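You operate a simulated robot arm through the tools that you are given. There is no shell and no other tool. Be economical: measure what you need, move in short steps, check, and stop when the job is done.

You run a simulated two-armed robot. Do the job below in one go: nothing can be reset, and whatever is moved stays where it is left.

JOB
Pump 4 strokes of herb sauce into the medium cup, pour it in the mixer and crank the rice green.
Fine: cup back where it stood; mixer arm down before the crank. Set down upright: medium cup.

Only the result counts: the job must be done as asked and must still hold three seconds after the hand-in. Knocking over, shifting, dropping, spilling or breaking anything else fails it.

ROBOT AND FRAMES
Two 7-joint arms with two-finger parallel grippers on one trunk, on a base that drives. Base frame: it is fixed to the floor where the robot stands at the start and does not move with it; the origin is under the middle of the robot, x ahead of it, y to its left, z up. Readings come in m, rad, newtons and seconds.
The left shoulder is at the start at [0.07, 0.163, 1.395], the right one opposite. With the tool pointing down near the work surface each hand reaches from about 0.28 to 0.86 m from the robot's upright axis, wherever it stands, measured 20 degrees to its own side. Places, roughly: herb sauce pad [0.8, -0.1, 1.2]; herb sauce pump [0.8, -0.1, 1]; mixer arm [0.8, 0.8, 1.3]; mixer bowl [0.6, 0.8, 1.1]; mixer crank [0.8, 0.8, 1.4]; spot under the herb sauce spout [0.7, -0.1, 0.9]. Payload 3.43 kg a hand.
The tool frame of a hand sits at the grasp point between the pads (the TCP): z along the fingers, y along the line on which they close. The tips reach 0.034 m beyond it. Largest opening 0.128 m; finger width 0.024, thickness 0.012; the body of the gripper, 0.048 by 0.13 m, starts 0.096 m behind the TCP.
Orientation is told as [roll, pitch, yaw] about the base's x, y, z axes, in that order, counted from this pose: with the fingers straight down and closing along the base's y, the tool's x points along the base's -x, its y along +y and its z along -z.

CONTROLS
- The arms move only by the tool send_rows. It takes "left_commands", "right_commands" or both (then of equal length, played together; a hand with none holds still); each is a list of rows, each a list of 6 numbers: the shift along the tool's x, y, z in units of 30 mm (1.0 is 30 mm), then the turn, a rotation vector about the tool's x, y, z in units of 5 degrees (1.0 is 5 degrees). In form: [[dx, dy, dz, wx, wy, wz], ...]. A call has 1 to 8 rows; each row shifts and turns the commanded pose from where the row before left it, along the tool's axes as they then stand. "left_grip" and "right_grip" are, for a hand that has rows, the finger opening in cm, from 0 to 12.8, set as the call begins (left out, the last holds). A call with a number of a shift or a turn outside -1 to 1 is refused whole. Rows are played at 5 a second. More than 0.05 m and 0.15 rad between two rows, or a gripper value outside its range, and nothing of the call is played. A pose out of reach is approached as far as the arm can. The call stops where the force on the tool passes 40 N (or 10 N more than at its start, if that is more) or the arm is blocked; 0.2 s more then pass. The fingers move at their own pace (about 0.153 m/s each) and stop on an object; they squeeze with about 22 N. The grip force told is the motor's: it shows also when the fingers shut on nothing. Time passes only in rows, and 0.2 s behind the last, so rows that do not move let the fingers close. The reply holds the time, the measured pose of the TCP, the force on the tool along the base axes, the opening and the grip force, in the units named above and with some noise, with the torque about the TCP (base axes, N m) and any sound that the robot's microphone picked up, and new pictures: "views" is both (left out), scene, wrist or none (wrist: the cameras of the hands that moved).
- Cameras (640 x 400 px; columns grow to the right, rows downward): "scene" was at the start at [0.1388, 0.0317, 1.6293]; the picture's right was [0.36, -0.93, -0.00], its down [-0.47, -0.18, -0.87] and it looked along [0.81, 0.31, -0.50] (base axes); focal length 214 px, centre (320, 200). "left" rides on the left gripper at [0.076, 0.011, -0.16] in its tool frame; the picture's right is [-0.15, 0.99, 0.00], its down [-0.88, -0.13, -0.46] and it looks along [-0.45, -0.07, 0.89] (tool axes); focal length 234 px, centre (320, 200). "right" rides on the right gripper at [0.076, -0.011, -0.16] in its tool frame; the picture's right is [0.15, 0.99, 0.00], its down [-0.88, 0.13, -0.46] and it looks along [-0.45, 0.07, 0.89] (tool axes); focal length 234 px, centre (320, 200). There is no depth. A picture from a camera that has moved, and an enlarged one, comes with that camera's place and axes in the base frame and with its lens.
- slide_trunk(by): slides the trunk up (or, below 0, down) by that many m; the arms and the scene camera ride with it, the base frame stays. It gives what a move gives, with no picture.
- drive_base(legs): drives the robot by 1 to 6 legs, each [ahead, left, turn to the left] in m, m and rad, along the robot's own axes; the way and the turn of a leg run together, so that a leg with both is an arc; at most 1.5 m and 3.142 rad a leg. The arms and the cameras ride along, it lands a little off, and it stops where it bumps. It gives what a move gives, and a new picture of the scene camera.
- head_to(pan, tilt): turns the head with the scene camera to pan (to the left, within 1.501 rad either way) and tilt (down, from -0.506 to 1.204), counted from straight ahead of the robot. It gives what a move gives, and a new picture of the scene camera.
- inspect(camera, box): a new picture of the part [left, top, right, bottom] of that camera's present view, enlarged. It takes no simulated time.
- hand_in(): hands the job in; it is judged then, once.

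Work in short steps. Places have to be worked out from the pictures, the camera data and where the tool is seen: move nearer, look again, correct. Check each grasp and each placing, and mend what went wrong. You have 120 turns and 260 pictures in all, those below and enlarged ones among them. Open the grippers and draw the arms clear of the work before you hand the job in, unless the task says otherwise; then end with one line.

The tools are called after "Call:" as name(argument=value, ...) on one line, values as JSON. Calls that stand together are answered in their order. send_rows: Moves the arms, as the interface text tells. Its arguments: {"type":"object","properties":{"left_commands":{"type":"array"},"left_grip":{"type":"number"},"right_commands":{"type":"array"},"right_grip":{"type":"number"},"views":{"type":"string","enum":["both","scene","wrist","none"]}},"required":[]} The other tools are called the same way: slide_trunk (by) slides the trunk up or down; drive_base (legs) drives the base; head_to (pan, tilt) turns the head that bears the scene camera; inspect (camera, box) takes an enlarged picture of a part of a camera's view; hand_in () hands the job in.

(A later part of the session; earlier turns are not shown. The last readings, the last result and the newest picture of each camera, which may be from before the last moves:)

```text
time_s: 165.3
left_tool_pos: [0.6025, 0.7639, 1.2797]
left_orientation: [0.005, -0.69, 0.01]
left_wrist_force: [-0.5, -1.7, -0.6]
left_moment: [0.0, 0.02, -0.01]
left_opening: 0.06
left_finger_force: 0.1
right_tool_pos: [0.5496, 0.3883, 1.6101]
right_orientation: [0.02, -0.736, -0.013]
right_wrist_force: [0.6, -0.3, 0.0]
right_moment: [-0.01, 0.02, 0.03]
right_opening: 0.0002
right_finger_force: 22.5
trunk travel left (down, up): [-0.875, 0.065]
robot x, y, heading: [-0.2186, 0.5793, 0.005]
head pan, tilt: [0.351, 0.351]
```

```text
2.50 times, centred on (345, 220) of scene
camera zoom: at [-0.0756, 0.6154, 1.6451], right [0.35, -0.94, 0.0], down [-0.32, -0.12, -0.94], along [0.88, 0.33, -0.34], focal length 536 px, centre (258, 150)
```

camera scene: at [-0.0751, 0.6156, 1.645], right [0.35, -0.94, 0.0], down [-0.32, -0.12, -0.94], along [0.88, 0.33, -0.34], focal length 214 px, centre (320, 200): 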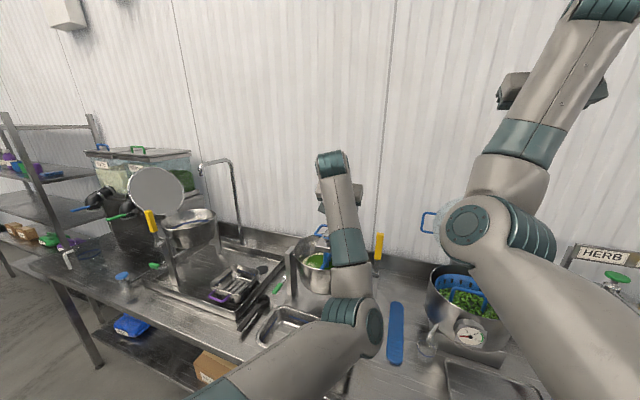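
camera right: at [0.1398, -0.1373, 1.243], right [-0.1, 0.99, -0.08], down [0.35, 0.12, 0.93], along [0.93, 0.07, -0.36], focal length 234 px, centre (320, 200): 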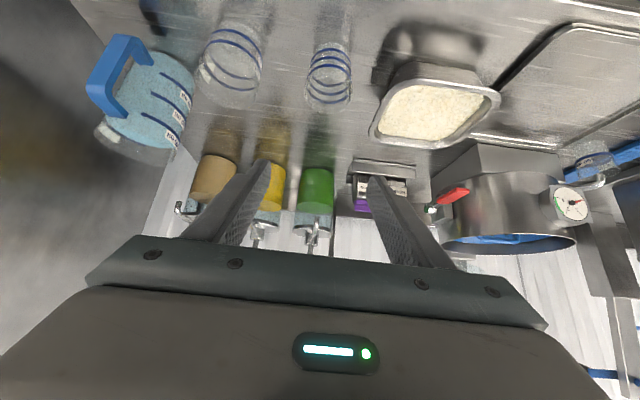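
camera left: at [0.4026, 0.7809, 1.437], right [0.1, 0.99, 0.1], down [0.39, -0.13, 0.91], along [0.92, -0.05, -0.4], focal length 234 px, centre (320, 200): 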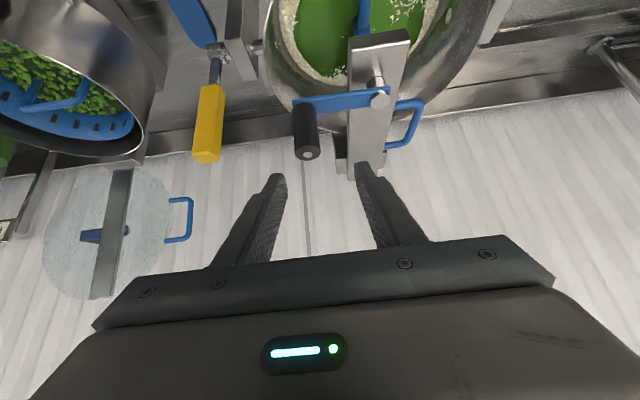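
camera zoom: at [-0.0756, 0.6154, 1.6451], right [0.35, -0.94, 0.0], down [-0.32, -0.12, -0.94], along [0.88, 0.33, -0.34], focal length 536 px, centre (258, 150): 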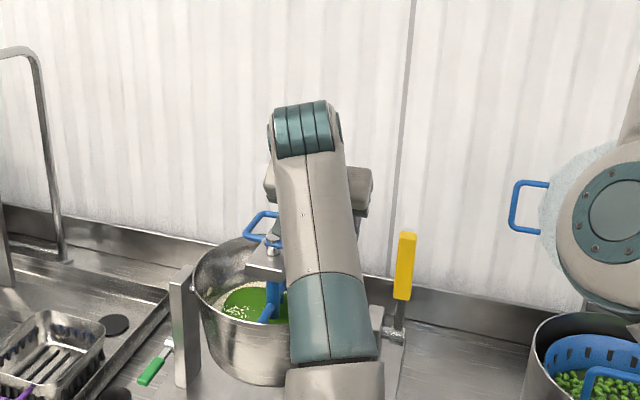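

The knob is centred between the fingers. I close on it.

Call:
send_rows(left_commands=[[0, 0, 0, 0, 0, 0], [0, 0, 0, 0, 0, 0], [0, 0, 0, 0, 0, 0]], left_grip=1.8, views="none")

Call:
inspect(camera="left", box=[200, 40, 440, 260])

```text
time_s: 166.1
left_tool_pos: [0.6011, 0.7625, 1.2795]
left_orientation: [0.004, -0.692, 0.009]
left_wrist_force: [0.1, -5.7, -2.2]
left_moment: [-0.79, -0.32, 0.03]
left_opening: 0.0265
left_finger_force: 45.2
right_tool_pos: [0.5479, 0.3874, 1.6094]
right_orientation: [0.018, -0.736, -0.015]
right_wrist_force: [-0.3, 0.0, -0.3]
right_moment: [0.01, 0.0, 0.0]
right_opening: 0.0004
right_finger_force: 22.0
trunk travel left (down, up): [-0.875, 0.065]
robot x, y, heading: [-0.217, 0.5814, 0.012]
head pan, tilt: [0.351, 0.351]
```

```text
1.82 times, centred on (320, 150) of left
camera zoom: at [0.442, 0.771, 1.3549], right [0.1, 0.99, 0.1], down [0.39, -0.13, 0.91], along [0.92, -0.05, -0.4], focal length 426 px, centre (320, 291)
```

zoom: 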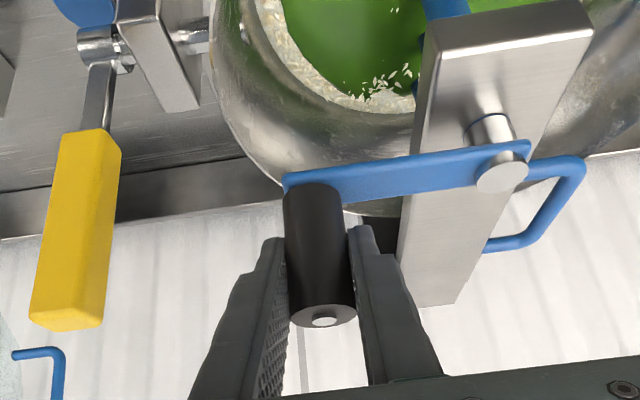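

Gripped firmly. I start cranking with a quarter turn and check forces and tracking.

Call:
send_rows(left_commands=[[-0.756, 0.173, 0.625, 0, 0, 0], [-0.664, 0.498, 0.55, 0, 0, 0], [-0.493, 0.763, 0.408, 0, 0, 0], [-0.263, 0.936, 0.217, 0, 0, 0]], views="wrist")

```text
time_s: 167.1
left_tool_pos: [0.6851, 0.8351, 1.28]
left_orientation: [0.007, -0.69, 0.007]
left_wrist_force: [0.0, 0.0, 0.2]
left_moment: [0.01, -0.02, 0.0]
left_opening: 0.0183
left_finger_force: 0.1
right_tool_pos: [0.5461, 0.3872, 1.6098]
right_orientation: [0.02, -0.736, -0.016]
right_wrist_force: [-0.2, -0.4, 0.7]
right_moment: [0.02, -0.02, 0.03]
right_opening: 0.0001
right_finger_force: 21.8
trunk travel left (down, up): [-0.875, 0.065]
robot x, y, heading: [-0.2203, 0.5816, 0.012]
head pan, tilt: [0.351, 0.351]
camera left: at [0.5243, 0.8443, 1.3557], right [0.1, 0.99, 0.1], down [0.39, -0.13, 0.91], along [0.92, -0.05, -0.4], focal length 234 px, centre (320, 200)
```

left: 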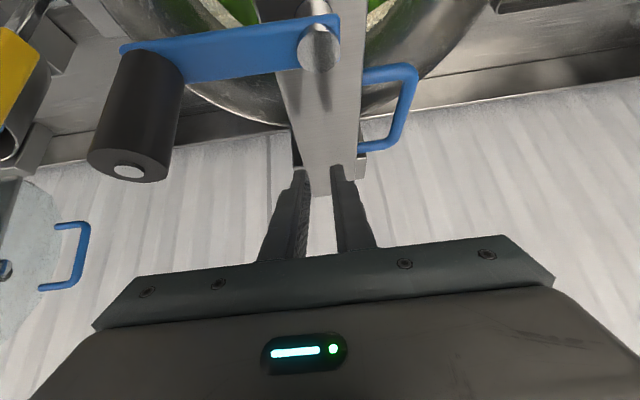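

The fingers slid off the knob in the x direction; friction alone is not enough. A tool-down hand with closed fingers pushing the knob around from behind will be positive, so I raise the left hand and untilt it to vertical.

Call:
send_rows(left_commands=[[-0.189, 0.2, -1, 0, 1, 0], [-0.099, 0.2, -1, 0, 1, 0], [-0.01, 0.2, -1, 0, 1, 0], [0.08, 0.2, -1, 0, 1, 0], [0.169, 0.2, -1, 0, 1, 0], [0.257, 0.2, -0.997, 0, 1, 0], [0.343, 0.2, -0.97, 0, 1, 0], [0.426, 0.2, -0.937, 0, 1, 0]], left_grip=0, views="both")

```text
time_s: 168.9
left_tool_pos: [0.5414, 0.8846, 1.4844]
left_orientation: [0.003, 0.004, 0.016]
left_wrist_force: [-0.2, -0.2, -0.1]
left_moment: [0.01, -0.05, 0.01]
left_opening: 0.0
left_finger_force: 22.4
left hand out of reach, approached as far as the arm can: row 7, 8
right_tool_pos: [0.5465, 0.3885, 1.6104]
right_orientation: [0.019, -0.737, -0.016]
right_wrist_force: [-1.1, -0.3, -0.7]
right_moment: [0.02, -0.01, -0.02]
right_opening: 0.0001
right_finger_force: 22.3
trunk travel left (down, up): [-0.875, 0.065]
robot x, y, heading: [-0.2151, 0.5824, 0.011]
head pan, tilt: [0.351, 0.351]
camera scene: at [-0.0774, 0.6145, 1.6452], right [0.35, -0.94, 0.0], down [-0.32, -0.12, -0.94], along [0.88, 0.33, -0.34], focal length 214 px, centre (320, 200)
camera left: at [0.4664, 0.8943, 1.643], right [0.13, 0.99, 0.0], down [0.88, -0.12, 0.45], along [0.45, -0.06, -0.89], focal length 234 px, centre (320, 200)
```

scene: 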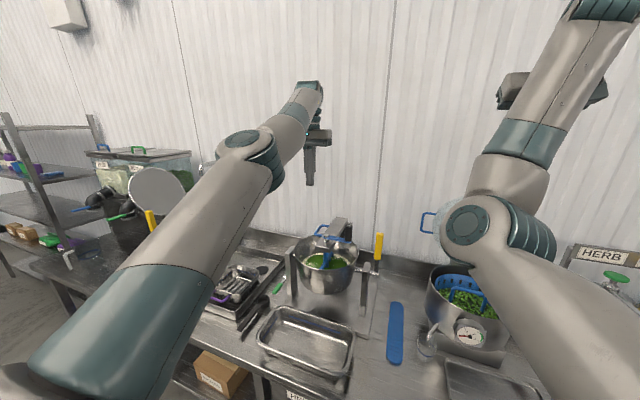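
left: 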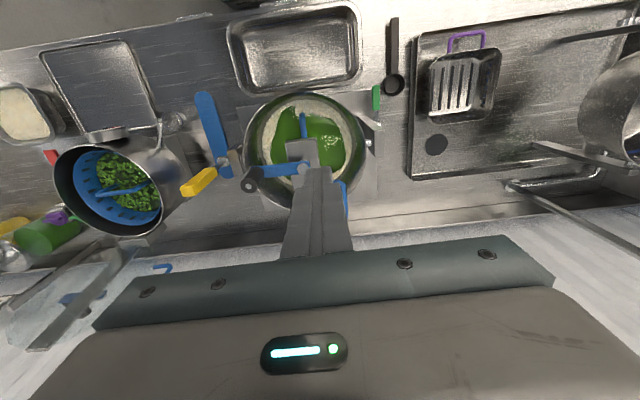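

The hand is vertical now with the arm nearly straight. I descend to test that the elbow bends properly (staying above the mixer arm).

Call:
send_rows(left_commands=[[0, 0, 1, 0, 0, 0], [0, 0, 1, 0, 0, 0], [0, 0, 1, 0, 0, 0], [0, 0, 1, 0, 0, 0], [0.3, 0, 1, 0, 0, 0], [0.3, 0, 0.6, 0, 0, 0]], views="both")

```text
time_s: 170.3
left_tool_pos: [0.5243, 0.8855, 1.3136]
left_orientation: [0.005, 0.008, 0.013]
left_wrist_force: [0.8, -0.1, 0.2]
left_moment: [-0.01, -0.01, -0.05]
left_opening: 0.0002
left_finger_force: 21.9
right_tool_pos: [0.5472, 0.3878, 1.6105]
right_orientation: [0.019, -0.735, -0.013]
right_wrist_force: [0.5, 0.3, -0.5]
right_moment: [0.02, 0.02, -0.04]
right_opening: 0.0001
right_finger_force: 22.0
trunk travel left (down, up): [-0.875, 0.065]
robot x, y, heading: [-0.219, 0.583, 0.007]
head pan, tilt: [0.351, 0.351]
camera scene: at [-0.0758, 0.6153, 1.6451], right [0.35, -0.94, 0.0], down [-0.32, -0.12, -0.94], along [0.88, 0.33, -0.34], focal length 214 px, centre (320, 200)
camera left: at [0.4491, 0.8962, 1.4737], right [0.13, 0.99, 0.0], down [0.89, -0.12, 0.45], along [0.45, -0.06, -0.89], focal length 234 px, centre (320, 200)
```

scene: 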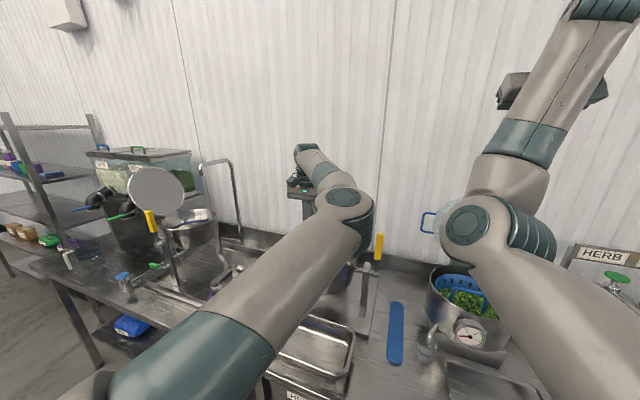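
left: 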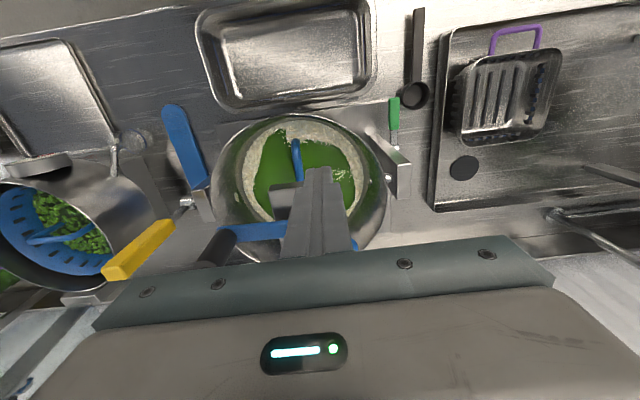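

Tool-down works well here. I place the closed fingertips just behind (−x side of) the knob at tip z≈1.25, then push the first ~80°.

Call:
send_rows(left_commands=[[0, -0.98, 0, 0, 0, 0], [0, -0.98, 0, 0, 0, 0], [0, -0.98, 0, 0, 0, 0], [0, -0.98, 0, 0, 0, 0], [-0.8, 0, 0.5, 0, 0, 0], [-0.8, 0, 0.5, 0, 0, 0], [0, 0, 0, 0, 0, 0]], views="wrist")

Call:
send_rows(left_commands=[[-0.981, -0.173, 0, 0, 0, 0], [-0.981, 0.173, 0, 0, 0, 0], [-0.862, 0.498, 0, 0, 0, 0], [-0.64, 0.763, 0, 0, 0, 0]], views="wrist")

```text
time_s: 171.9
left_tool_pos: [0.6003, 0.7863, 1.2868]
left_orientation: [0.008, 0.003, 0.023]
left_wrist_force: [0.6, 20.3, 8.9]
left_moment: [-0.32, -0.04, 0.08]
left_opening: 0.0001
left_finger_force: 22.0
left hand out of reach, approached as far as the arm can: row 2, 3, 4
right_tool_pos: [0.5478, 0.3925, 1.6102]
right_orientation: [0.019, -0.734, -0.011]
right_wrist_force: [-0.6, -0.4, -0.2]
right_moment: [0.02, -0.01, 0.02]
right_opening: 0.0
right_finger_force: 22.3
trunk travel left (down, up): [-0.875, 0.065]
robot x, y, heading: [-0.2141, 0.583, 0.012]
head pan, tilt: [0.351, 0.351]
camera left: at [0.5239, 0.7943, 1.4463], right [0.12, 0.99, 0.01], down [0.88, -0.11, 0.45], along [0.45, -0.05, -0.89], focal length 234 px, centre (320, 200)
```

left: 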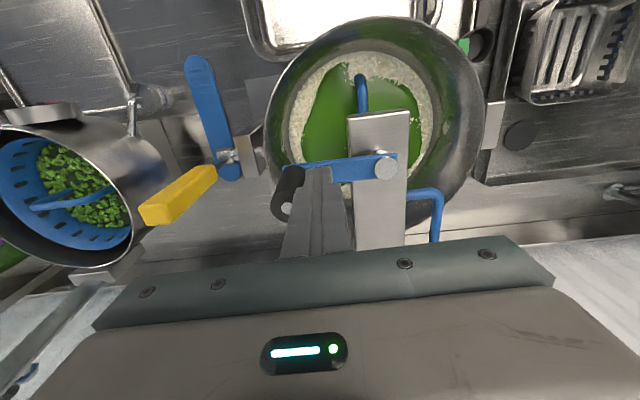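

```text
time_s: 172.9
left_tool_pos: [0.6004, 0.7855, 1.2869]
left_orientation: [0.003, 0.002, 0.007]
left_wrist_force: [-8.0, -6.1, 19.3]
left_moment: [-0.26, -0.09, -0.2]
left_opening: 0.0001
left_finger_force: 21.6
left hand out of reach, approached as far as the arm can: row 1, 2, 3, 4
right_tool_pos: [0.5426, 0.3839, 1.6131]
right_orientation: [0.023, -0.737, -0.018]
right_wrist_force: [-1.3, -0.6, 0.0]
right_moment: [-0.01, 0.02, 0.03]
right_opening: 0.0
right_finger_force: 22.3
trunk travel left (down, up): [-0.875, 0.065]
robot x, y, heading: [-0.2192, 0.5858, 0.009]
head pan, tilt: [0.351, 0.351]
camera left: at [0.525, 0.7961, 1.4461], right [0.14, 0.99, 0.0], down [0.88, -0.13, 0.45], along [0.45, -0.06, -0.89], focal length 234 px, centre (320, 200)
```

left: 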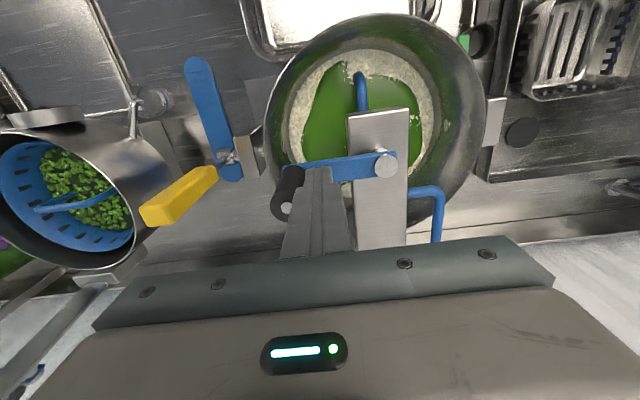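

The arm runs out of range toward the right here, so I'll use the base itself to carry the fingertip around the crank circle. First I lift the finger clear.

Call:
send_rows(left_commands=[[0, 0, -1, 0, 0, 0], [0, 0, -1, 0, 0, 0], [0, 0, 0, 0, 0, 0]], views="none")

Call:
drive_base(legs=[[-0.04, -0.018, 0]])

Call:
send_rows(left_commands=[[0, 0, 0, 0, 0, 0]], views="wrist")

```text
time_s: 173.7
left_tool_pos: [0.5924, 0.7924, 1.3408]
left_orientation: [0.007, 0.006, 0.012]
left_wrist_force: [-0.4, -0.1, -0.2]
left_moment: [0.03, 0.02, -0.01]
left_opening: 0.0
left_finger_force: 22.1
left hand out of reach, approached as far as the arm can: row 1, 2
right_tool_pos: [0.5486, 0.3873, 1.6106]
right_orientation: [0.02, -0.735, -0.016]
right_wrist_force: [-0.4, -0.2, 0.1]
right_moment: [-0.01, 0.03, -0.01]
right_opening: 0.0001
right_finger_force: 22.3
trunk travel left (down, up): [-0.875, 0.065]
robot x, y, heading: [-0.2167, 0.581, 0.008]
head pan, tilt: [0.351, 0.351]
```

```text
time_s: 174.6
left_tool_pos: [0.5634, 0.7813, 1.3314]
left_orientation: [0.002, 0.014, 0.014]
left_wrist_force: [1.3, 0.6, -0.5]
left_moment: [-0.09, 0.09, 0.0]
left_opening: 0.0
left_finger_force: 21.4
right_tool_pos: [0.5216, 0.3763, 1.6038]
right_orientation: [0.015, -0.723, -0.009]
right_wrist_force: [0.9, 0.4, -0.6]
right_moment: [-0.07, 0.08, -0.03]
right_opening: 0.0
right_finger_force: 21.8
trunk travel left (down, up): [-0.875, 0.065]
robot x, y, heading: [-0.2573, 0.567, 0.009]
head pan, tilt: [0.351, 0.351]
camera scene: at [-0.1024, 0.603, 1.6435], right [0.35, -0.94, 0.0], down [-0.33, -0.12, -0.94], along [0.88, 0.33, -0.35], focal length 214 px, centre (320, 200)
```

scene: 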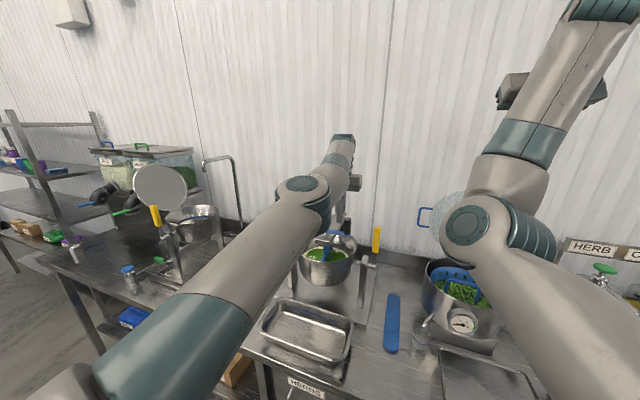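

```text
time_s: 175.0
left_tool_pos: [0.5499, 0.7753, 1.3422]
left_orientation: [0.004, 0.003, 0.015]
left_wrist_force: [-0.3, 1.1, 0.5]
left_moment: [0.01, -0.02, 0.01]
left_opening: 0.0
left_finger_force: 22.4
right_tool_pos: [0.5041, 0.3687, 1.6123]
right_orientation: [0.021, -0.738, -0.013]
right_wrist_force: [-0.7, -0.1, 0.2]
right_moment: [-0.01, 0.02, -0.01]
right_opening: 0.0
right_finger_force: 21.7
trunk travel left (down, up): [-0.875, 0.065]
robot x, y, heading: [-0.257, 0.5679, 0.008]
head pan, tilt: [0.351, 0.351]
camera left: at [0.474, 0.7839, 1.5022], right [0.13, 0.99, 0.0], down [0.88, -0.12, 0.45], along [0.45, -0.06, -0.89], focal length 234 px, centre (320, 200)
```

left: 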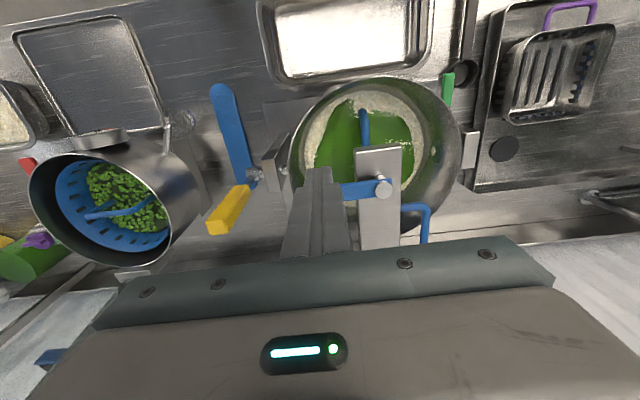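

Finger is at (0.550, 0.775) above. I lower it to tip z≈1.25 behind the knob and verify.

Call:
send_rows(left_commands=[[0, 0, 0.97, 0, 0, 0], [0, 0, 0.97, 0, 0, 0], [0, 0, 0, 0, 0, 0]], views="wrist")

Call:
inspect(camera="scene", box=[280, 170, 400, 290])

```text
time_s: 175.8
left_tool_pos: [0.5542, 0.7781, 1.2792]
left_orientation: [0.003, 0.005, 0.015]
left_wrist_force: [0.3, 0.6, 0.6]
left_moment: [0.0, 0.0, 0.02]
left_opening: 0.0
left_finger_force: 22.2
right_tool_pos: [0.5101, 0.3731, 1.6083]
right_orientation: [0.016, -0.733, -0.011]
right_wrist_force: [-0.7, -0.3, -0.5]
right_moment: [0.01, 0.0, -0.01]
right_opening: 0.0
right_finger_force: 22.6
trunk travel left (down, up): [-0.875, 0.065]
robot x, y, heading: [-0.2558, 0.5621, 0.011]
head pan, tilt: [0.351, 0.351]
camera left: at [0.4795, 0.7881, 1.4399], right [0.13, 0.99, 0.0], down [0.89, -0.12, 0.45], along [0.45, -0.06, -0.89], focal length 234 px, centre (320, 200)
```

left: 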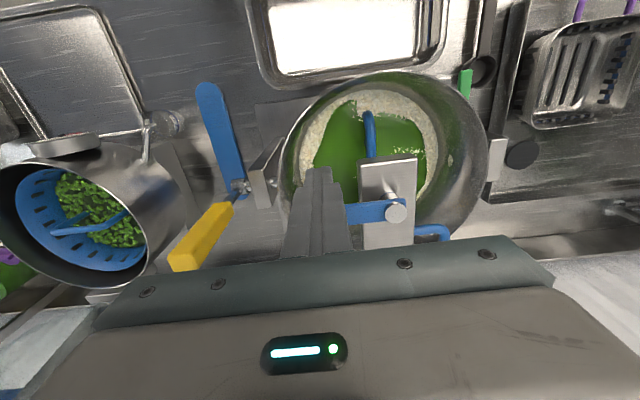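

```text
3.33 times, centred on (340, 230) of scene
camera zoom: at [-0.1137, 0.5988, 1.6449], right [0.35, -0.94, 0.0], down [-0.32, -0.12, -0.94], along [0.88, 0.33, -0.34], focal length 715 px, centre (253, 100)
```

zoom: 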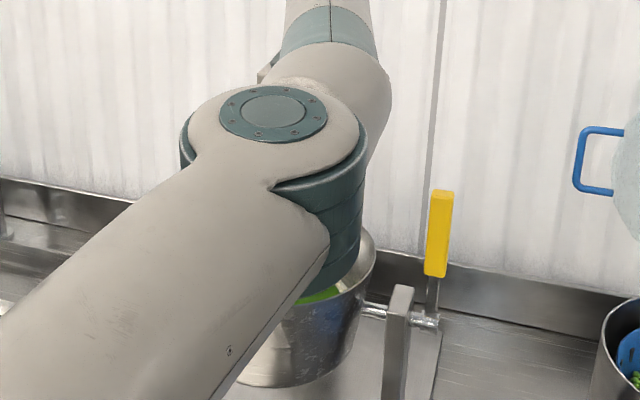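

I push the knob around with the base: first four legs of the circle (to about −20°).

Call:
drive_base(legs=[[0.0194, -0.0109, 0], [0.0443, -0.0039, 0], [0.0404, 0.0188, 0], [0.0255, 0.0365, 0]])

Call:
send_rows(left_commands=[[0, 0, 0, 0, 0, 0]], views="wrist")

```text
time_s: 177.1
left_tool_pos: [0.5789, 0.7629, 1.2865]
left_orientation: [-0.001, 0.03, 0.015]
left_wrist_force: [-36.0, -3.3, 6.9]
left_moment: [0.06, -0.53, -0.1]
left_opening: 0.0
left_finger_force: 22.4
right_tool_pos: [0.5399, 0.3604, 1.6143]
right_orientation: [0.019, -0.74, -0.011]
right_wrist_force: [1.4, 1.0, 0.1]
right_moment: [0.03, -0.05, 0.03]
right_opening: 0.0
right_finger_force: 21.8
trunk travel left (down, up): [-0.875, 0.065]
robot x, y, heading: [-0.2159, 0.5537, 0.019]
head pan, tilt: [0.351, 0.351]
stopped in leg 2: the force on the tool passed its limit (the readings are from after the stop); the commanded pose is now the measured one
camera scene: at [-0.0845, 0.584, 1.646], right [0.35, -0.93, 0.0], down [-0.31, -0.12, -0.94], along [0.88, 0.33, -0.34], focal length 214 px, centre (320, 200)
```

scene: 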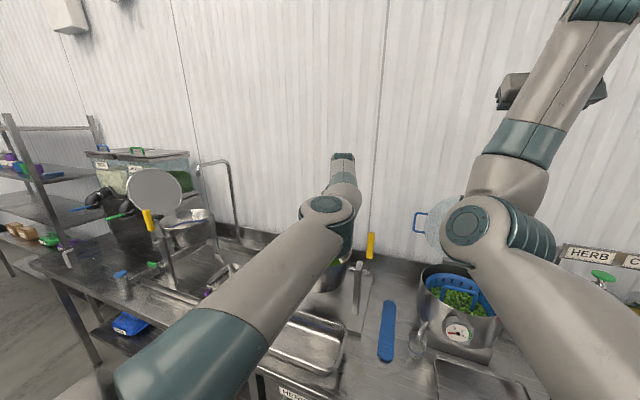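

```text
time_s: 177.5
left_tool_pos: [0.5789, 0.7614, 1.2871]
left_orientation: [0.0, 0.031, 0.014]
left_wrist_force: [-40.8, -4.3, 7.6]
left_moment: [0.07, -0.58, -0.09]
left_opening: 0.0002
left_finger_force: 21.6
right_tool_pos: [0.5397, 0.3578, 1.6155]
right_orientation: [0.02, -0.741, -0.012]
right_wrist_force: [-0.6, -0.8, 0.6]
right_moment: [-0.01, 0.02, 0.05]
right_opening: 0.0003
right_finger_force: 22.2
trunk travel left (down, up): [-0.875, 0.065]
robot x, y, heading: [-0.2159, 0.5505, 0.01]
head pan, tilt: [0.351, 0.351]
camera left: at [0.5073, 0.772, 1.4492], right [0.13, 0.99, 0.0], down [0.9, -0.12, 0.43], along [0.43, -0.06, -0.9], focal length 234 px, centre (320, 200)
```

left: 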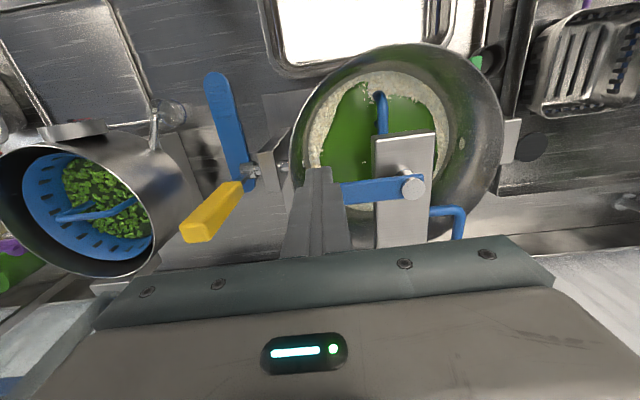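

The knob takes 40 N without turning this way, so the crank likely turns the other way (or not yet unlocked). I back off, lift over, and set the finger on the far side to try clockwise.

Call:
drive_base(legs=[[-0.035, 0.01, 0]])

Call:
send_rows(left_commands=[[0, 0, -1, 0, 0, 0], [0, 0, -1, 0, 0, 0], [0, 0, -0.3, 0, 0, 0]], views="wrist")

Call:
inspect(camera="scene", box=[290, 180, 410, 300])

```text
time_s: 178.3
left_tool_pos: [0.5605, 0.7686, 1.276]
left_orientation: [0.004, 0.036, 0.015]
left_wrist_force: [-0.3, -0.3, -0.5]
left_moment: [0.02, 0.06, 0.01]
left_opening: 0.0
left_finger_force: 22.3
right_tool_pos: [0.5242, 0.3642, 1.6053]
right_orientation: [0.021, -0.727, -0.018]
right_wrist_force: [0.3, -0.8, 0.2]
right_moment: [0.01, 0.07, 0.04]
right_opening: 0.0002
right_finger_force: 21.1
trunk travel left (down, up): [-0.875, 0.065]
robot x, y, heading: [-0.2454, 0.5621, 0.013]
head pan, tilt: [0.351, 0.351]
camera scene: at [-0.0999, 0.5908, 1.6443], right [0.35, -0.94, 0.0], down [-0.33, -0.12, -0.94], along [0.88, 0.33, -0.35], focal length 214 px, centre (320, 200)
```

scene: 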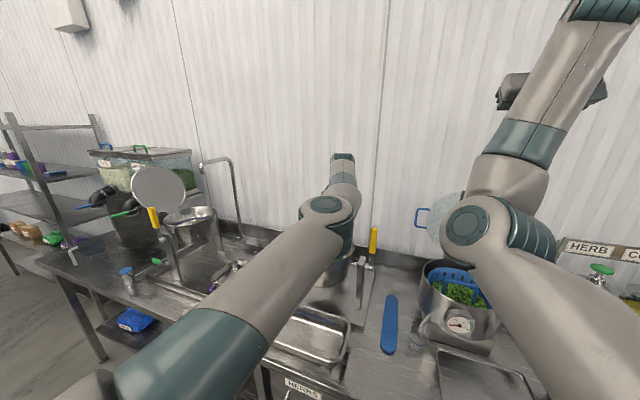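

```text
time_s: 179.1
left_tool_pos: [0.5549, 0.7715, 1.3464]
left_orientation: [0.002, 0.03, 0.013]
left_wrist_force: [-0.1, 0.3, -0.2]
left_moment: [-0.01, 0.02, -0.04]
left_opening: 0.0
left_finger_force: 22.2
left hand out of reach, approached as far as the arm can: row 3
right_tool_pos: [0.5183, 0.3677, 1.6078]
right_orientation: [0.019, -0.731, -0.015]
right_wrist_force: [0.7, -0.9, 0.2]
right_moment: [-0.01, 0.02, 0.04]
right_opening: 0.0
right_finger_force: 22.0
trunk travel left (down, up): [-0.875, 0.065]
robot x, y, heading: [-0.2438, 0.5617, 0.011]
head pan, tilt: [0.351, 0.351]
camera left: at [0.4842, 0.7819, 1.5092], right [0.13, 0.99, 0.0], down [0.9, -0.12, 0.43], along [0.42, -0.06, -0.9], focal length 234 px, centre (320, 200)
```

left: 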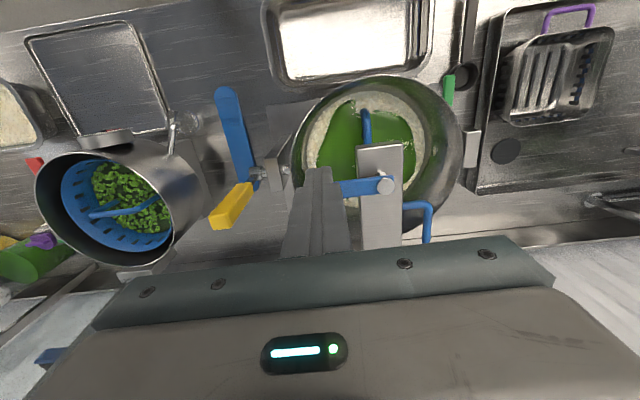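

```text
3.33 times, centred on (350, 240) of scene
camera zoom: at [-0.1055, 0.5933, 1.6449], right [0.35, -0.94, 0.0], down [-0.32, -0.12, -0.94], along [0.88, 0.33, -0.34], focal length 715 px, centre (220, 67)
```

zoom: 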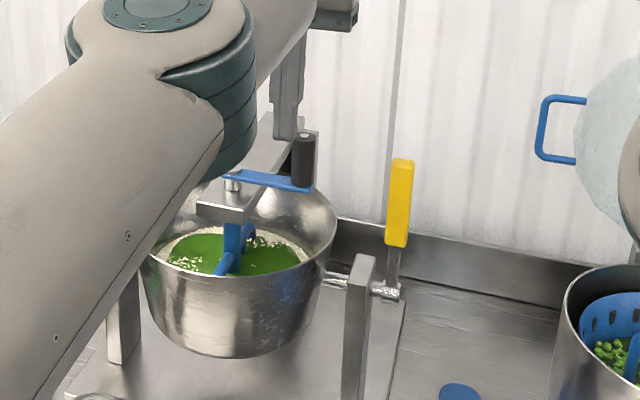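

The knob is as estimated. I carry the finger over the knob (+0.10 m in x) and lower on its far side.

Call:
drive_base(legs=[[0.1, -0.005, 0]])

Call:
send_rows(left_commands=[[0, 0, 1, 0, 0, 0], [0, 0, 1, 0, 0, 0], [0, 0, 0, 0, 0, 0]], views="wrist")

```text
time_s: 180.3
left_tool_pos: [0.6488, 0.769, 1.3515]
left_orientation: [0.001, 0.026, 0.015]
left_wrist_force: [-0.1, 0.8, 0.0]
left_moment: [0.01, -0.1, 0.01]
left_opening: 0.0
left_finger_force: 21.4
right_tool_pos: [0.6104, 0.3652, 1.6133]
right_orientation: [0.019, -0.738, -0.016]
right_wrist_force: [-0.5, 0.0, -0.2]
right_moment: [-0.01, -0.02, 0.03]
right_opening: 0.0003
right_finger_force: 21.9
trunk travel left (down, up): [-0.875, 0.065]
robot x, y, heading: [-0.1466, 0.5553, 0.012]
head pan, tilt: [0.351, 0.351]
camera scene: at [-0.0138, 0.5902, 1.6458], right [0.35, -0.94, 0.0], down [-0.32, -0.12, -0.94], along [0.88, 0.33, -0.34], focal length 214 px, centre (320, 200)
```

scene: 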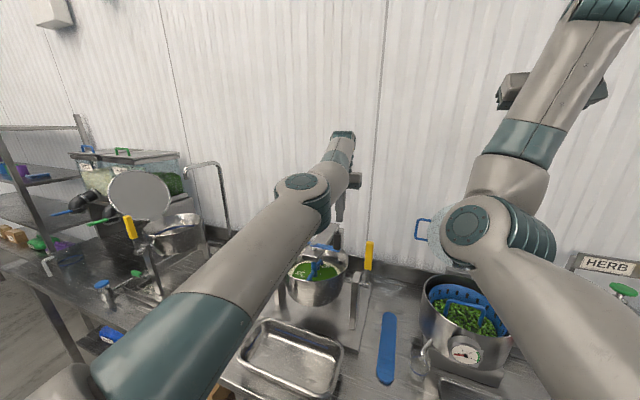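

```text
time_s: 181.1
left_tool_pos: [0.6539, 0.7697, 1.2867]
left_orientation: [-0.001, 0.029, 0.013]
left_wrist_force: [0.3, 0.0, -0.1]
left_moment: [-0.03, 0.01, 0.03]
left_opening: 0.0001
left_finger_force: 22.1
right_tool_pos: [0.6187, 0.3643, 1.6086]
right_orientation: [0.018, -0.731, -0.013]
right_wrist_force: [-0.1, -1.0, 0.1]
right_moment: [0.02, 0.04, -0.02]
right_opening: 0.0002
right_finger_force: 21.8
trunk travel left (down, up): [-0.875, 0.065]
robot x, y, heading: [-0.1515, 0.5596, 0.011]
head pan, tilt: [0.351, 0.351]
camera left: at [0.5825, 0.7796, 1.4494], right [0.13, 0.99, 0.0], down [0.9, -0.12, 0.43], along [0.42, -0.06, -0.9], focal length 234 px, centre (320, 200)
```

left: 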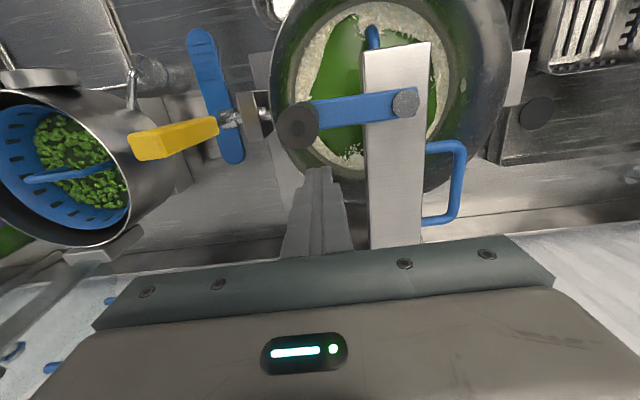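

Clear view: finger is on the far side of the knob. I push clockwise with three base legs.

Call:
drive_base(legs=[[-0.0235, -0.0035, 0], [-0.0443, -0.0039, 0], [-0.0404, 0.0188, 0]])

Call:
send_rows(left_commands=[[0, 0, 0, 0, 0, 0]], views="wrist")

```text
time_s: 182.9
left_tool_pos: [0.5531, 0.7735, 1.2819]
left_orientation: [0.003, 0.036, 0.012]
left_wrist_force: [1.7, -0.7, -0.2]
left_moment: [0.05, 0.13, -0.01]
left_opening: 0.0
left_finger_force: 22.5
right_tool_pos: [0.52, 0.3678, 1.6024]
right_orientation: [0.024, -0.724, -0.018]
right_wrist_force: [0.9, -0.5, -0.2]
right_moment: [0.03, 0.07, 0.05]
right_opening: 0.0
right_finger_force: 22.2
trunk travel left (down, up): [-0.875, 0.065]
robot x, y, heading: [-0.254, 0.5691, 0.013]
head pan, tilt: [0.351, 0.351]
camera scene: at [-0.1039, 0.595, 1.6439], right [0.35, -0.94, -0.01], down [-0.33, -0.12, -0.94], along [0.88, 0.33, -0.35], focal length 214 px, centre (320, 200)
```

scene: 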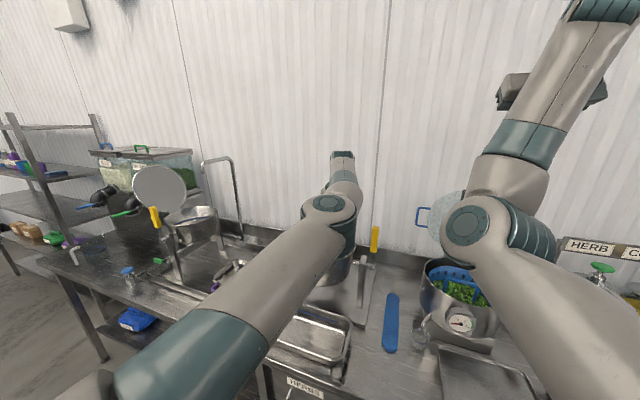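

```text
time_s: 183.3
left_tool_pos: [0.5394, 0.7795, 1.2918]
left_orientation: [-0.001, 0.026, 0.013]
left_wrist_force: [-0.6, 0.1, 0.5]
left_moment: [-0.09, -0.03, -0.01]
left_opening: 0.0
left_finger_force: 22.0
right_tool_pos: [0.5035, 0.3753, 1.6131]
right_orientation: [0.019, -0.737, -0.013]
right_wrist_force: [-0.2, 0.4, 0.1]
right_moment: [-0.02, -0.01, 0.02]
right_opening: 0.0002
right_finger_force: 21.9
trunk travel left (down, up): [-0.875, 0.065]
robot x, y, heading: [-0.2597, 0.5648, 0.006]
head pan, tilt: [0.351, 0.351]
camera left: at [0.4678, 0.7898, 1.4531], right [0.13, 0.99, 0.0], down [0.89, -0.12, 0.43], along [0.43, -0.06, -0.9], focal length 234 px, centre (320, 200)
```

left: 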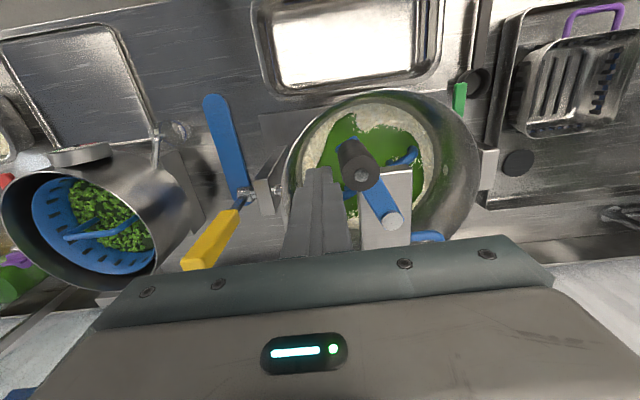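

Clockwise works: the crank swung and the beater moved. I continue with six legs around the back.

Call:
drive_base(legs=[[-0.0192, 0.0381, 0], [-0.0039, 0.0443, 0], [0.0188, 0.0404, 0], [0.0365, 0.0255, 0], [0.0443, 0.0039, 0], [0.0404, -0.0188, 0]])

Call:
send_rows(left_commands=[[0, 0, 0, 0, 0, 0]], views="wrist")

```text
time_s: 186.4
left_tool_pos: [0.625, 0.9295, 1.2914]
left_orientation: [0.0, 0.026, 0.009]
left_wrist_force: [0.9, -0.3, -0.5]
left_moment: [-0.02, 0.05, 0.0]
left_opening: 0.0
left_finger_force: 22.1
right_tool_pos: [0.5904, 0.5263, 1.6049]
right_orientation: [0.019, -0.727, -0.014]
right_wrist_force: [0.4, -0.3, -0.3]
right_moment: [-0.03, 0.02, -0.01]
right_opening: 0.0
right_finger_force: 22.0
trunk travel left (down, up): [-0.875, 0.065]
robot x, y, heading: [-0.1825, 0.7224, 0.012]
head pan, tilt: [0.351, 0.351]
stopped in leg 6: the force on the tool passed its limit (the readings are from after the stop); the commanded pose is now the measured one
camera scene: at [-0.0342, 0.7533, 1.6445], right [0.35, -0.94, 0.0], down [-0.32, -0.12, -0.94], along [0.88, 0.33, -0.35], focal length 214 px, centre (320, 200)
```

scene: 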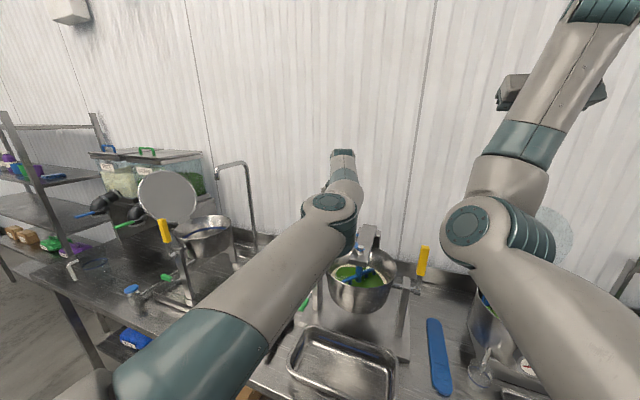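

```text
time_s: 186.8
left_tool_pos: [0.6182, 0.9281, 1.2965]
left_orientation: [0.0, 0.018, 0.009]
left_wrist_force: [-0.7, -0.8, -0.2]
left_moment: [-0.01, -0.07, 0.0]
left_opening: 0.0
left_finger_force: 21.6
right_tool_pos: [0.5824, 0.5262, 1.6097]
right_orientation: [0.021, -0.733, -0.013]
right_wrist_force: [0.6, 0.2, 1.6]
right_moment: [0.02, -0.02, -0.02]
right_opening: 0.0
right_finger_force: 22.1
trunk travel left (down, up): [-0.875, 0.065]
robot x, y, heading: [-0.1778, 0.7239, 0.005]
head pan, tilt: [0.351, 0.351]
camera left: at [0.5452, 0.939, 1.4581], right [0.14, 0.99, 0.0], down [0.89, -0.12, 0.44], along [0.43, -0.06, -0.9], focal length 234 px, centre (320, 200)
```

left: 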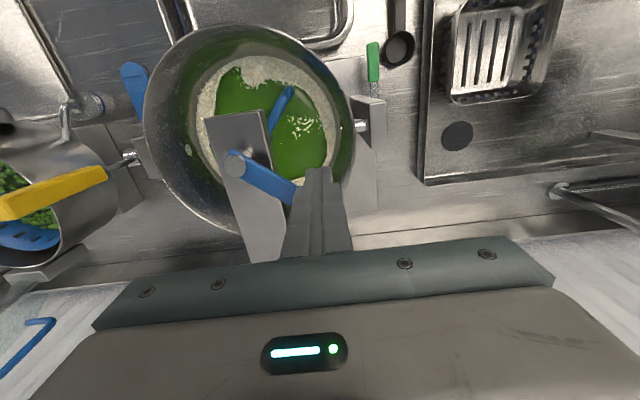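

The crank is at about 60° past and moving. I continue with six more legs to complete the turn.

Call:
drive_base(legs=[[0.0383, -0.0152, 0], [0.0255, -0.0365, 0], [0.0039, -0.0443, 0], [-0.0188, -0.0404, 0], [-0.0365, -0.0255, 0], [-0.0443, -0.0039, 0]])

Call:
send_rows(left_commands=[[0, 0, 0, 0, 0, 0]], views="wrist")

```text
time_s: 190.2
left_tool_pos: [0.5995, 0.7603, 1.2874]
left_orientation: [0.002, 0.031, 0.008]
left_wrist_force: [0.6, -0.4, -0.4]
left_moment: [0.0, 0.1, -0.03]
left_opening: 0.0
left_finger_force: 22.0
right_tool_pos: [0.5675, 0.3593, 1.6013]
right_orientation: [0.018, -0.721, -0.015]
right_wrist_force: [1.2, -0.1, -1.3]
right_moment: [0.01, 0.09, -0.02]
right_opening: 0.0001
right_finger_force: 22.0
trunk travel left (down, up): [-0.875, 0.065]
robot x, y, heading: [-0.2119, 0.5538, 0.008]
head pan, tilt: [0.351, 0.351]
camera scene: at [-0.0573, 0.5846, 1.6438], right [0.35, -0.94, 0.0], down [-0.33, -0.12, -0.94], along [0.88, 0.33, -0.35], focal length 214 px, centre (320, 200)
```

scene: 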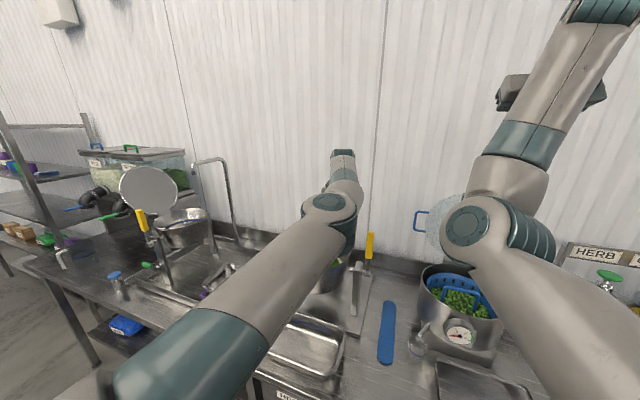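

```text
time_s: 190.6
left_tool_pos: [0.5861, 0.7597, 1.2973]
left_orientation: [0.0, 0.02, 0.008]
left_wrist_force: [0.1, 0.2, -0.2]
left_moment: [0.0, -0.08, -0.01]
left_opening: 0.0
left_finger_force: 21.7
right_tool_pos: [0.5504, 0.3581, 1.6111]
right_orientation: [0.022, -0.733, -0.013]
right_wrist_force: [-1.0, -0.1, 0.0]
right_moment: [0.0, -0.02, -0.02]
right_opening: 0.0
right_finger_force: 22.3
trunk travel left (down, up): [-0.875, 0.065]
robot x, y, heading: [-0.2107, 0.5534, 0.008]
head pan, tilt: [0.351, 0.351]
camera left: at [0.5126, 0.7712, 1.4591], right [0.14, 0.99, 0.0], down [0.89, -0.12, 0.44], along [0.43, -0.06, -0.9], focal length 234 px, centre (320, 200)
```

left: 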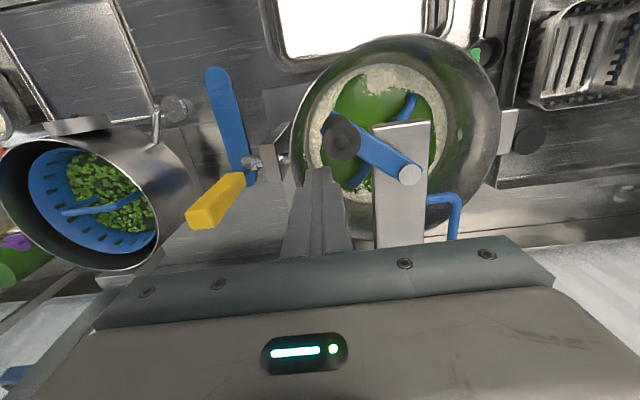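

One full turn done with good tracking. I lower the finger 1 cm and continue the next half turn.

Call:
send_rows(left_commands=[[0, 0, 0.35, 0, 0, 0]], views="none")

Call:
drive_base(legs=[[-0.0404, 0.0214, 0], [-0.0255, 0.0365, 0], [-0.0039, 0.0443, 0], [0.0188, 0.0404, 0], [0.0365, 0.0255, 0], [0.04, 0.0039, 0]])

Call:
send_rows(left_commands=[[0, 0, 0, 0, 0, 0]], views="wrist")

```text
time_s: 191.0
left_tool_pos: [0.5924, 0.7612, 1.2803]
left_orientation: [-0.002, 0.026, 0.007]
left_wrist_force: [0.5, 0.8, 0.3]
left_moment: [-0.03, 0.03, -0.01]
left_opening: 0.0
left_finger_force: 22.1
right_tool_pos: [0.5597, 0.3601, 1.6065]
right_orientation: [0.02, -0.726, -0.013]
right_wrist_force: [-0.2, 0.1, -0.7]
right_moment: [0.01, 0.01, -0.01]
right_opening: 0.0001
right_finger_force: 22.0
trunk travel left (down, up): [-0.875, 0.065]
robot x, y, heading: [-0.2133, 0.5495, 0.014]
head pan, tilt: [0.351, 0.351]
```

```text
time_s: 193.6
left_tool_pos: [0.5451, 0.8962, 1.2889]
left_orientation: [-0.002, 0.014, -0.004]
left_wrist_force: [-0.6, 0.0, -0.5]
left_moment: [0.0, 0.01, 0.0]
left_opening: 0.0001
left_finger_force: 21.9
right_tool_pos: [0.507, 0.4991, 1.6038]
right_orientation: [0.022, -0.726, -0.019]
right_wrist_force: [0.7, 0.3, -0.6]
right_moment: [-0.01, -0.02, -0.01]
right_opening: 0.0
right_finger_force: 21.9
trunk travel left (down, up): [-0.875, 0.065]
robot x, y, heading: [-0.2626, 0.6923, 0.004]
head pan, tilt: [0.351, 0.351]
stopped in leg 5: the force on the tool passed its limit (the readings are from after the stop); the commanded pose is now the measured one
camera scene: at [-0.1174, 0.7284, 1.6447], right [0.35, -0.94, 0.0], down [-0.32, -0.12, -0.94], along [0.88, 0.33, -0.35], focal length 214 px, centre (320, 200)
```

scene: 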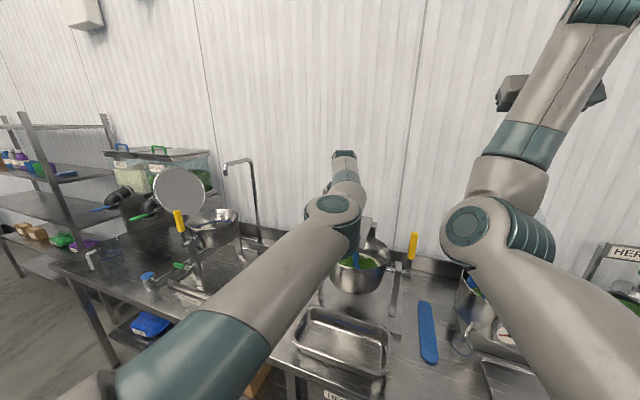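

```text
time_s: 194.0
left_tool_pos: [0.5414, 0.8951, 1.2908]
left_orientation: [0.001, 0.01, -0.005]
left_wrist_force: [-1.2, 0.3, -0.6]
left_moment: [0.04, -0.02, 0.02]
left_opening: 0.0
left_finger_force: 21.5
right_tool_pos: [0.503, 0.4983, 1.6066]
right_orientation: [0.02, -0.73, -0.019]
right_wrist_force: [0.3, 0.2, 0.7]
right_moment: [0.01, 0.0, 0.02]
right_opening: 0.0001
right_finger_force: 21.6
trunk travel left (down, up): [-0.875, 0.065]
robot x, y, heading: [-0.2624, 0.6945, 0.006]
head pan, tilt: [0.351, 0.351]
camera left: at [0.4662, 0.9071, 1.4522], right [0.15, 0.99, 0.0], down [0.88, -0.13, 0.45], along [0.44, -0.07, -0.89], focal length 234 px, centre (320, 200)
```

left: 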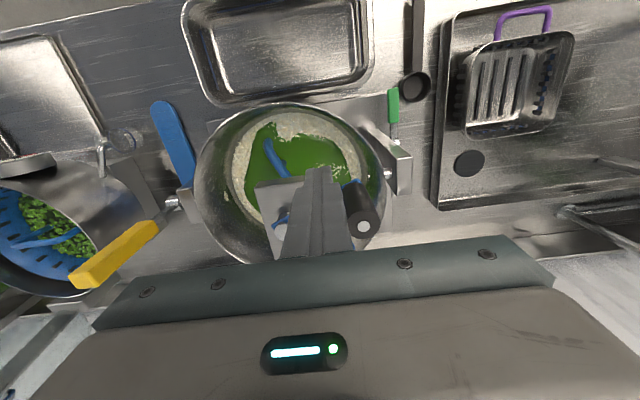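

A brief force spike stopped leg 5, but the knob is ahead as expected. I continue from here with six more legs.

Call:
drive_base(legs=[[0.0302, 0.0327, 0], [0.0443, 0.0039, 0], [0.0404, -0.0188, 0], [0.0255, -0.0365, 0], [0.0039, -0.0443, 0], [-0.0188, -0.0404, 0]])

Call:
send_rows(left_commands=[[0, 0, 0, 0, 0, 0]], views="wrist")

```text
time_s: 197.4
left_tool_pos: [0.6738, 0.8033, 1.2847]
left_orientation: [-0.007, 0.016, -0.001]
left_wrist_force: [-0.2, 1.3, -0.9]
left_moment: [-0.09, 0.05, -0.01]
left_opening: 0.0001
left_finger_force: 22.0
right_tool_pos: [0.6384, 0.4079, 1.603]
right_orientation: [0.013, -0.722, -0.01]
right_wrist_force: [1.2, 1.6, 0.3]
right_moment: [-0.07, 0.06, -0.09]
right_opening: 0.0001
right_finger_force: 22.1
trunk travel left (down, up): [-0.875, 0.065]
robot x, y, heading: [-0.1326, 0.5939, 0.007]
head pan, tilt: [0.351, 0.351]
camera scene: at [0.013, 0.6341, 1.6441], right [0.35, -0.94, 0.0], down [-0.33, -0.13, -0.94], along [0.88, 0.33, -0.35], focal length 214 px, centre (320, 200)
```

scene: 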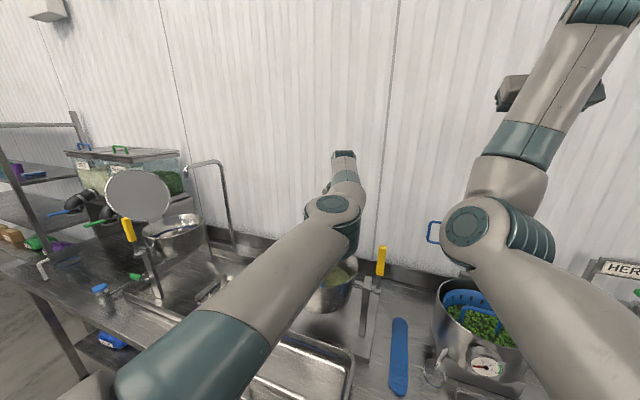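

```text
time_s: 197.8
left_tool_pos: [0.6664, 0.7911, 1.2917]
left_orientation: [0.002, 0.011, -0.001]
left_wrist_force: [0.1, -0.3, 0.3]
left_moment: [0.06, -0.02, 0.0]
left_opening: 0.0001
left_finger_force: 21.8
right_tool_pos: [0.6298, 0.3934, 1.6069]
right_orientation: [0.025, -0.729, -0.019]
right_wrist_force: [-0.1, -0.1, -0.4]
right_moment: [0.02, -0.02, 0.04]
right_opening: 0.0001
right_finger_force: 21.7
trunk travel left (down, up): [-0.875, 0.065]
robot x, y, heading: [-0.135, 0.5916, 0.003]
head pan, tilt: [0.351, 0.351]
camera left: at [0.592, 0.8023, 1.4525], right [0.15, 0.99, 0.0], down [0.88, -0.13, 0.45], along [0.44, -0.07, -0.89], focal length 234 px, centre (320, 200)
```

left: 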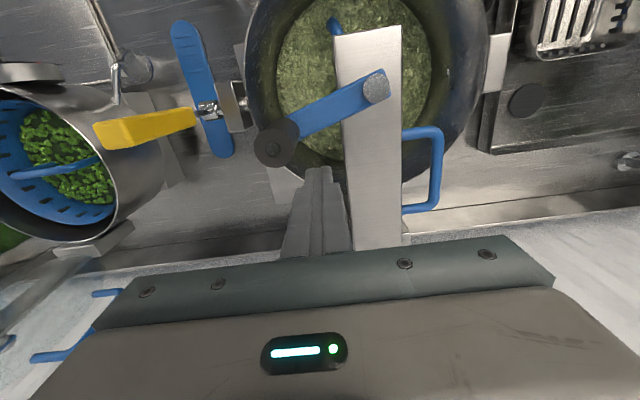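

The bowl's content changed: the rice now looks evenly green. I enlarge to check.

Call:
inspect(camera="left", box=[230, 0, 500, 190])

```text
2.11 times, centred on (365, 95) of left
camera zoom: at [0.592, 0.8023, 1.4525], right [0.15, 0.99, 0.0], down [0.88, -0.13, 0.45], along [0.44, -0.07, -0.89], focal length 493 px, centre (225, 421)
```

zoom: 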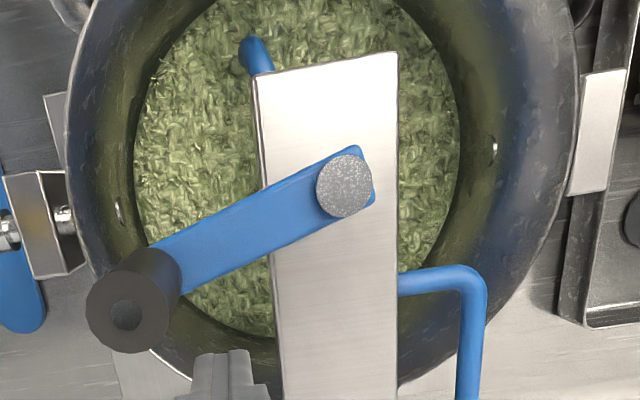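

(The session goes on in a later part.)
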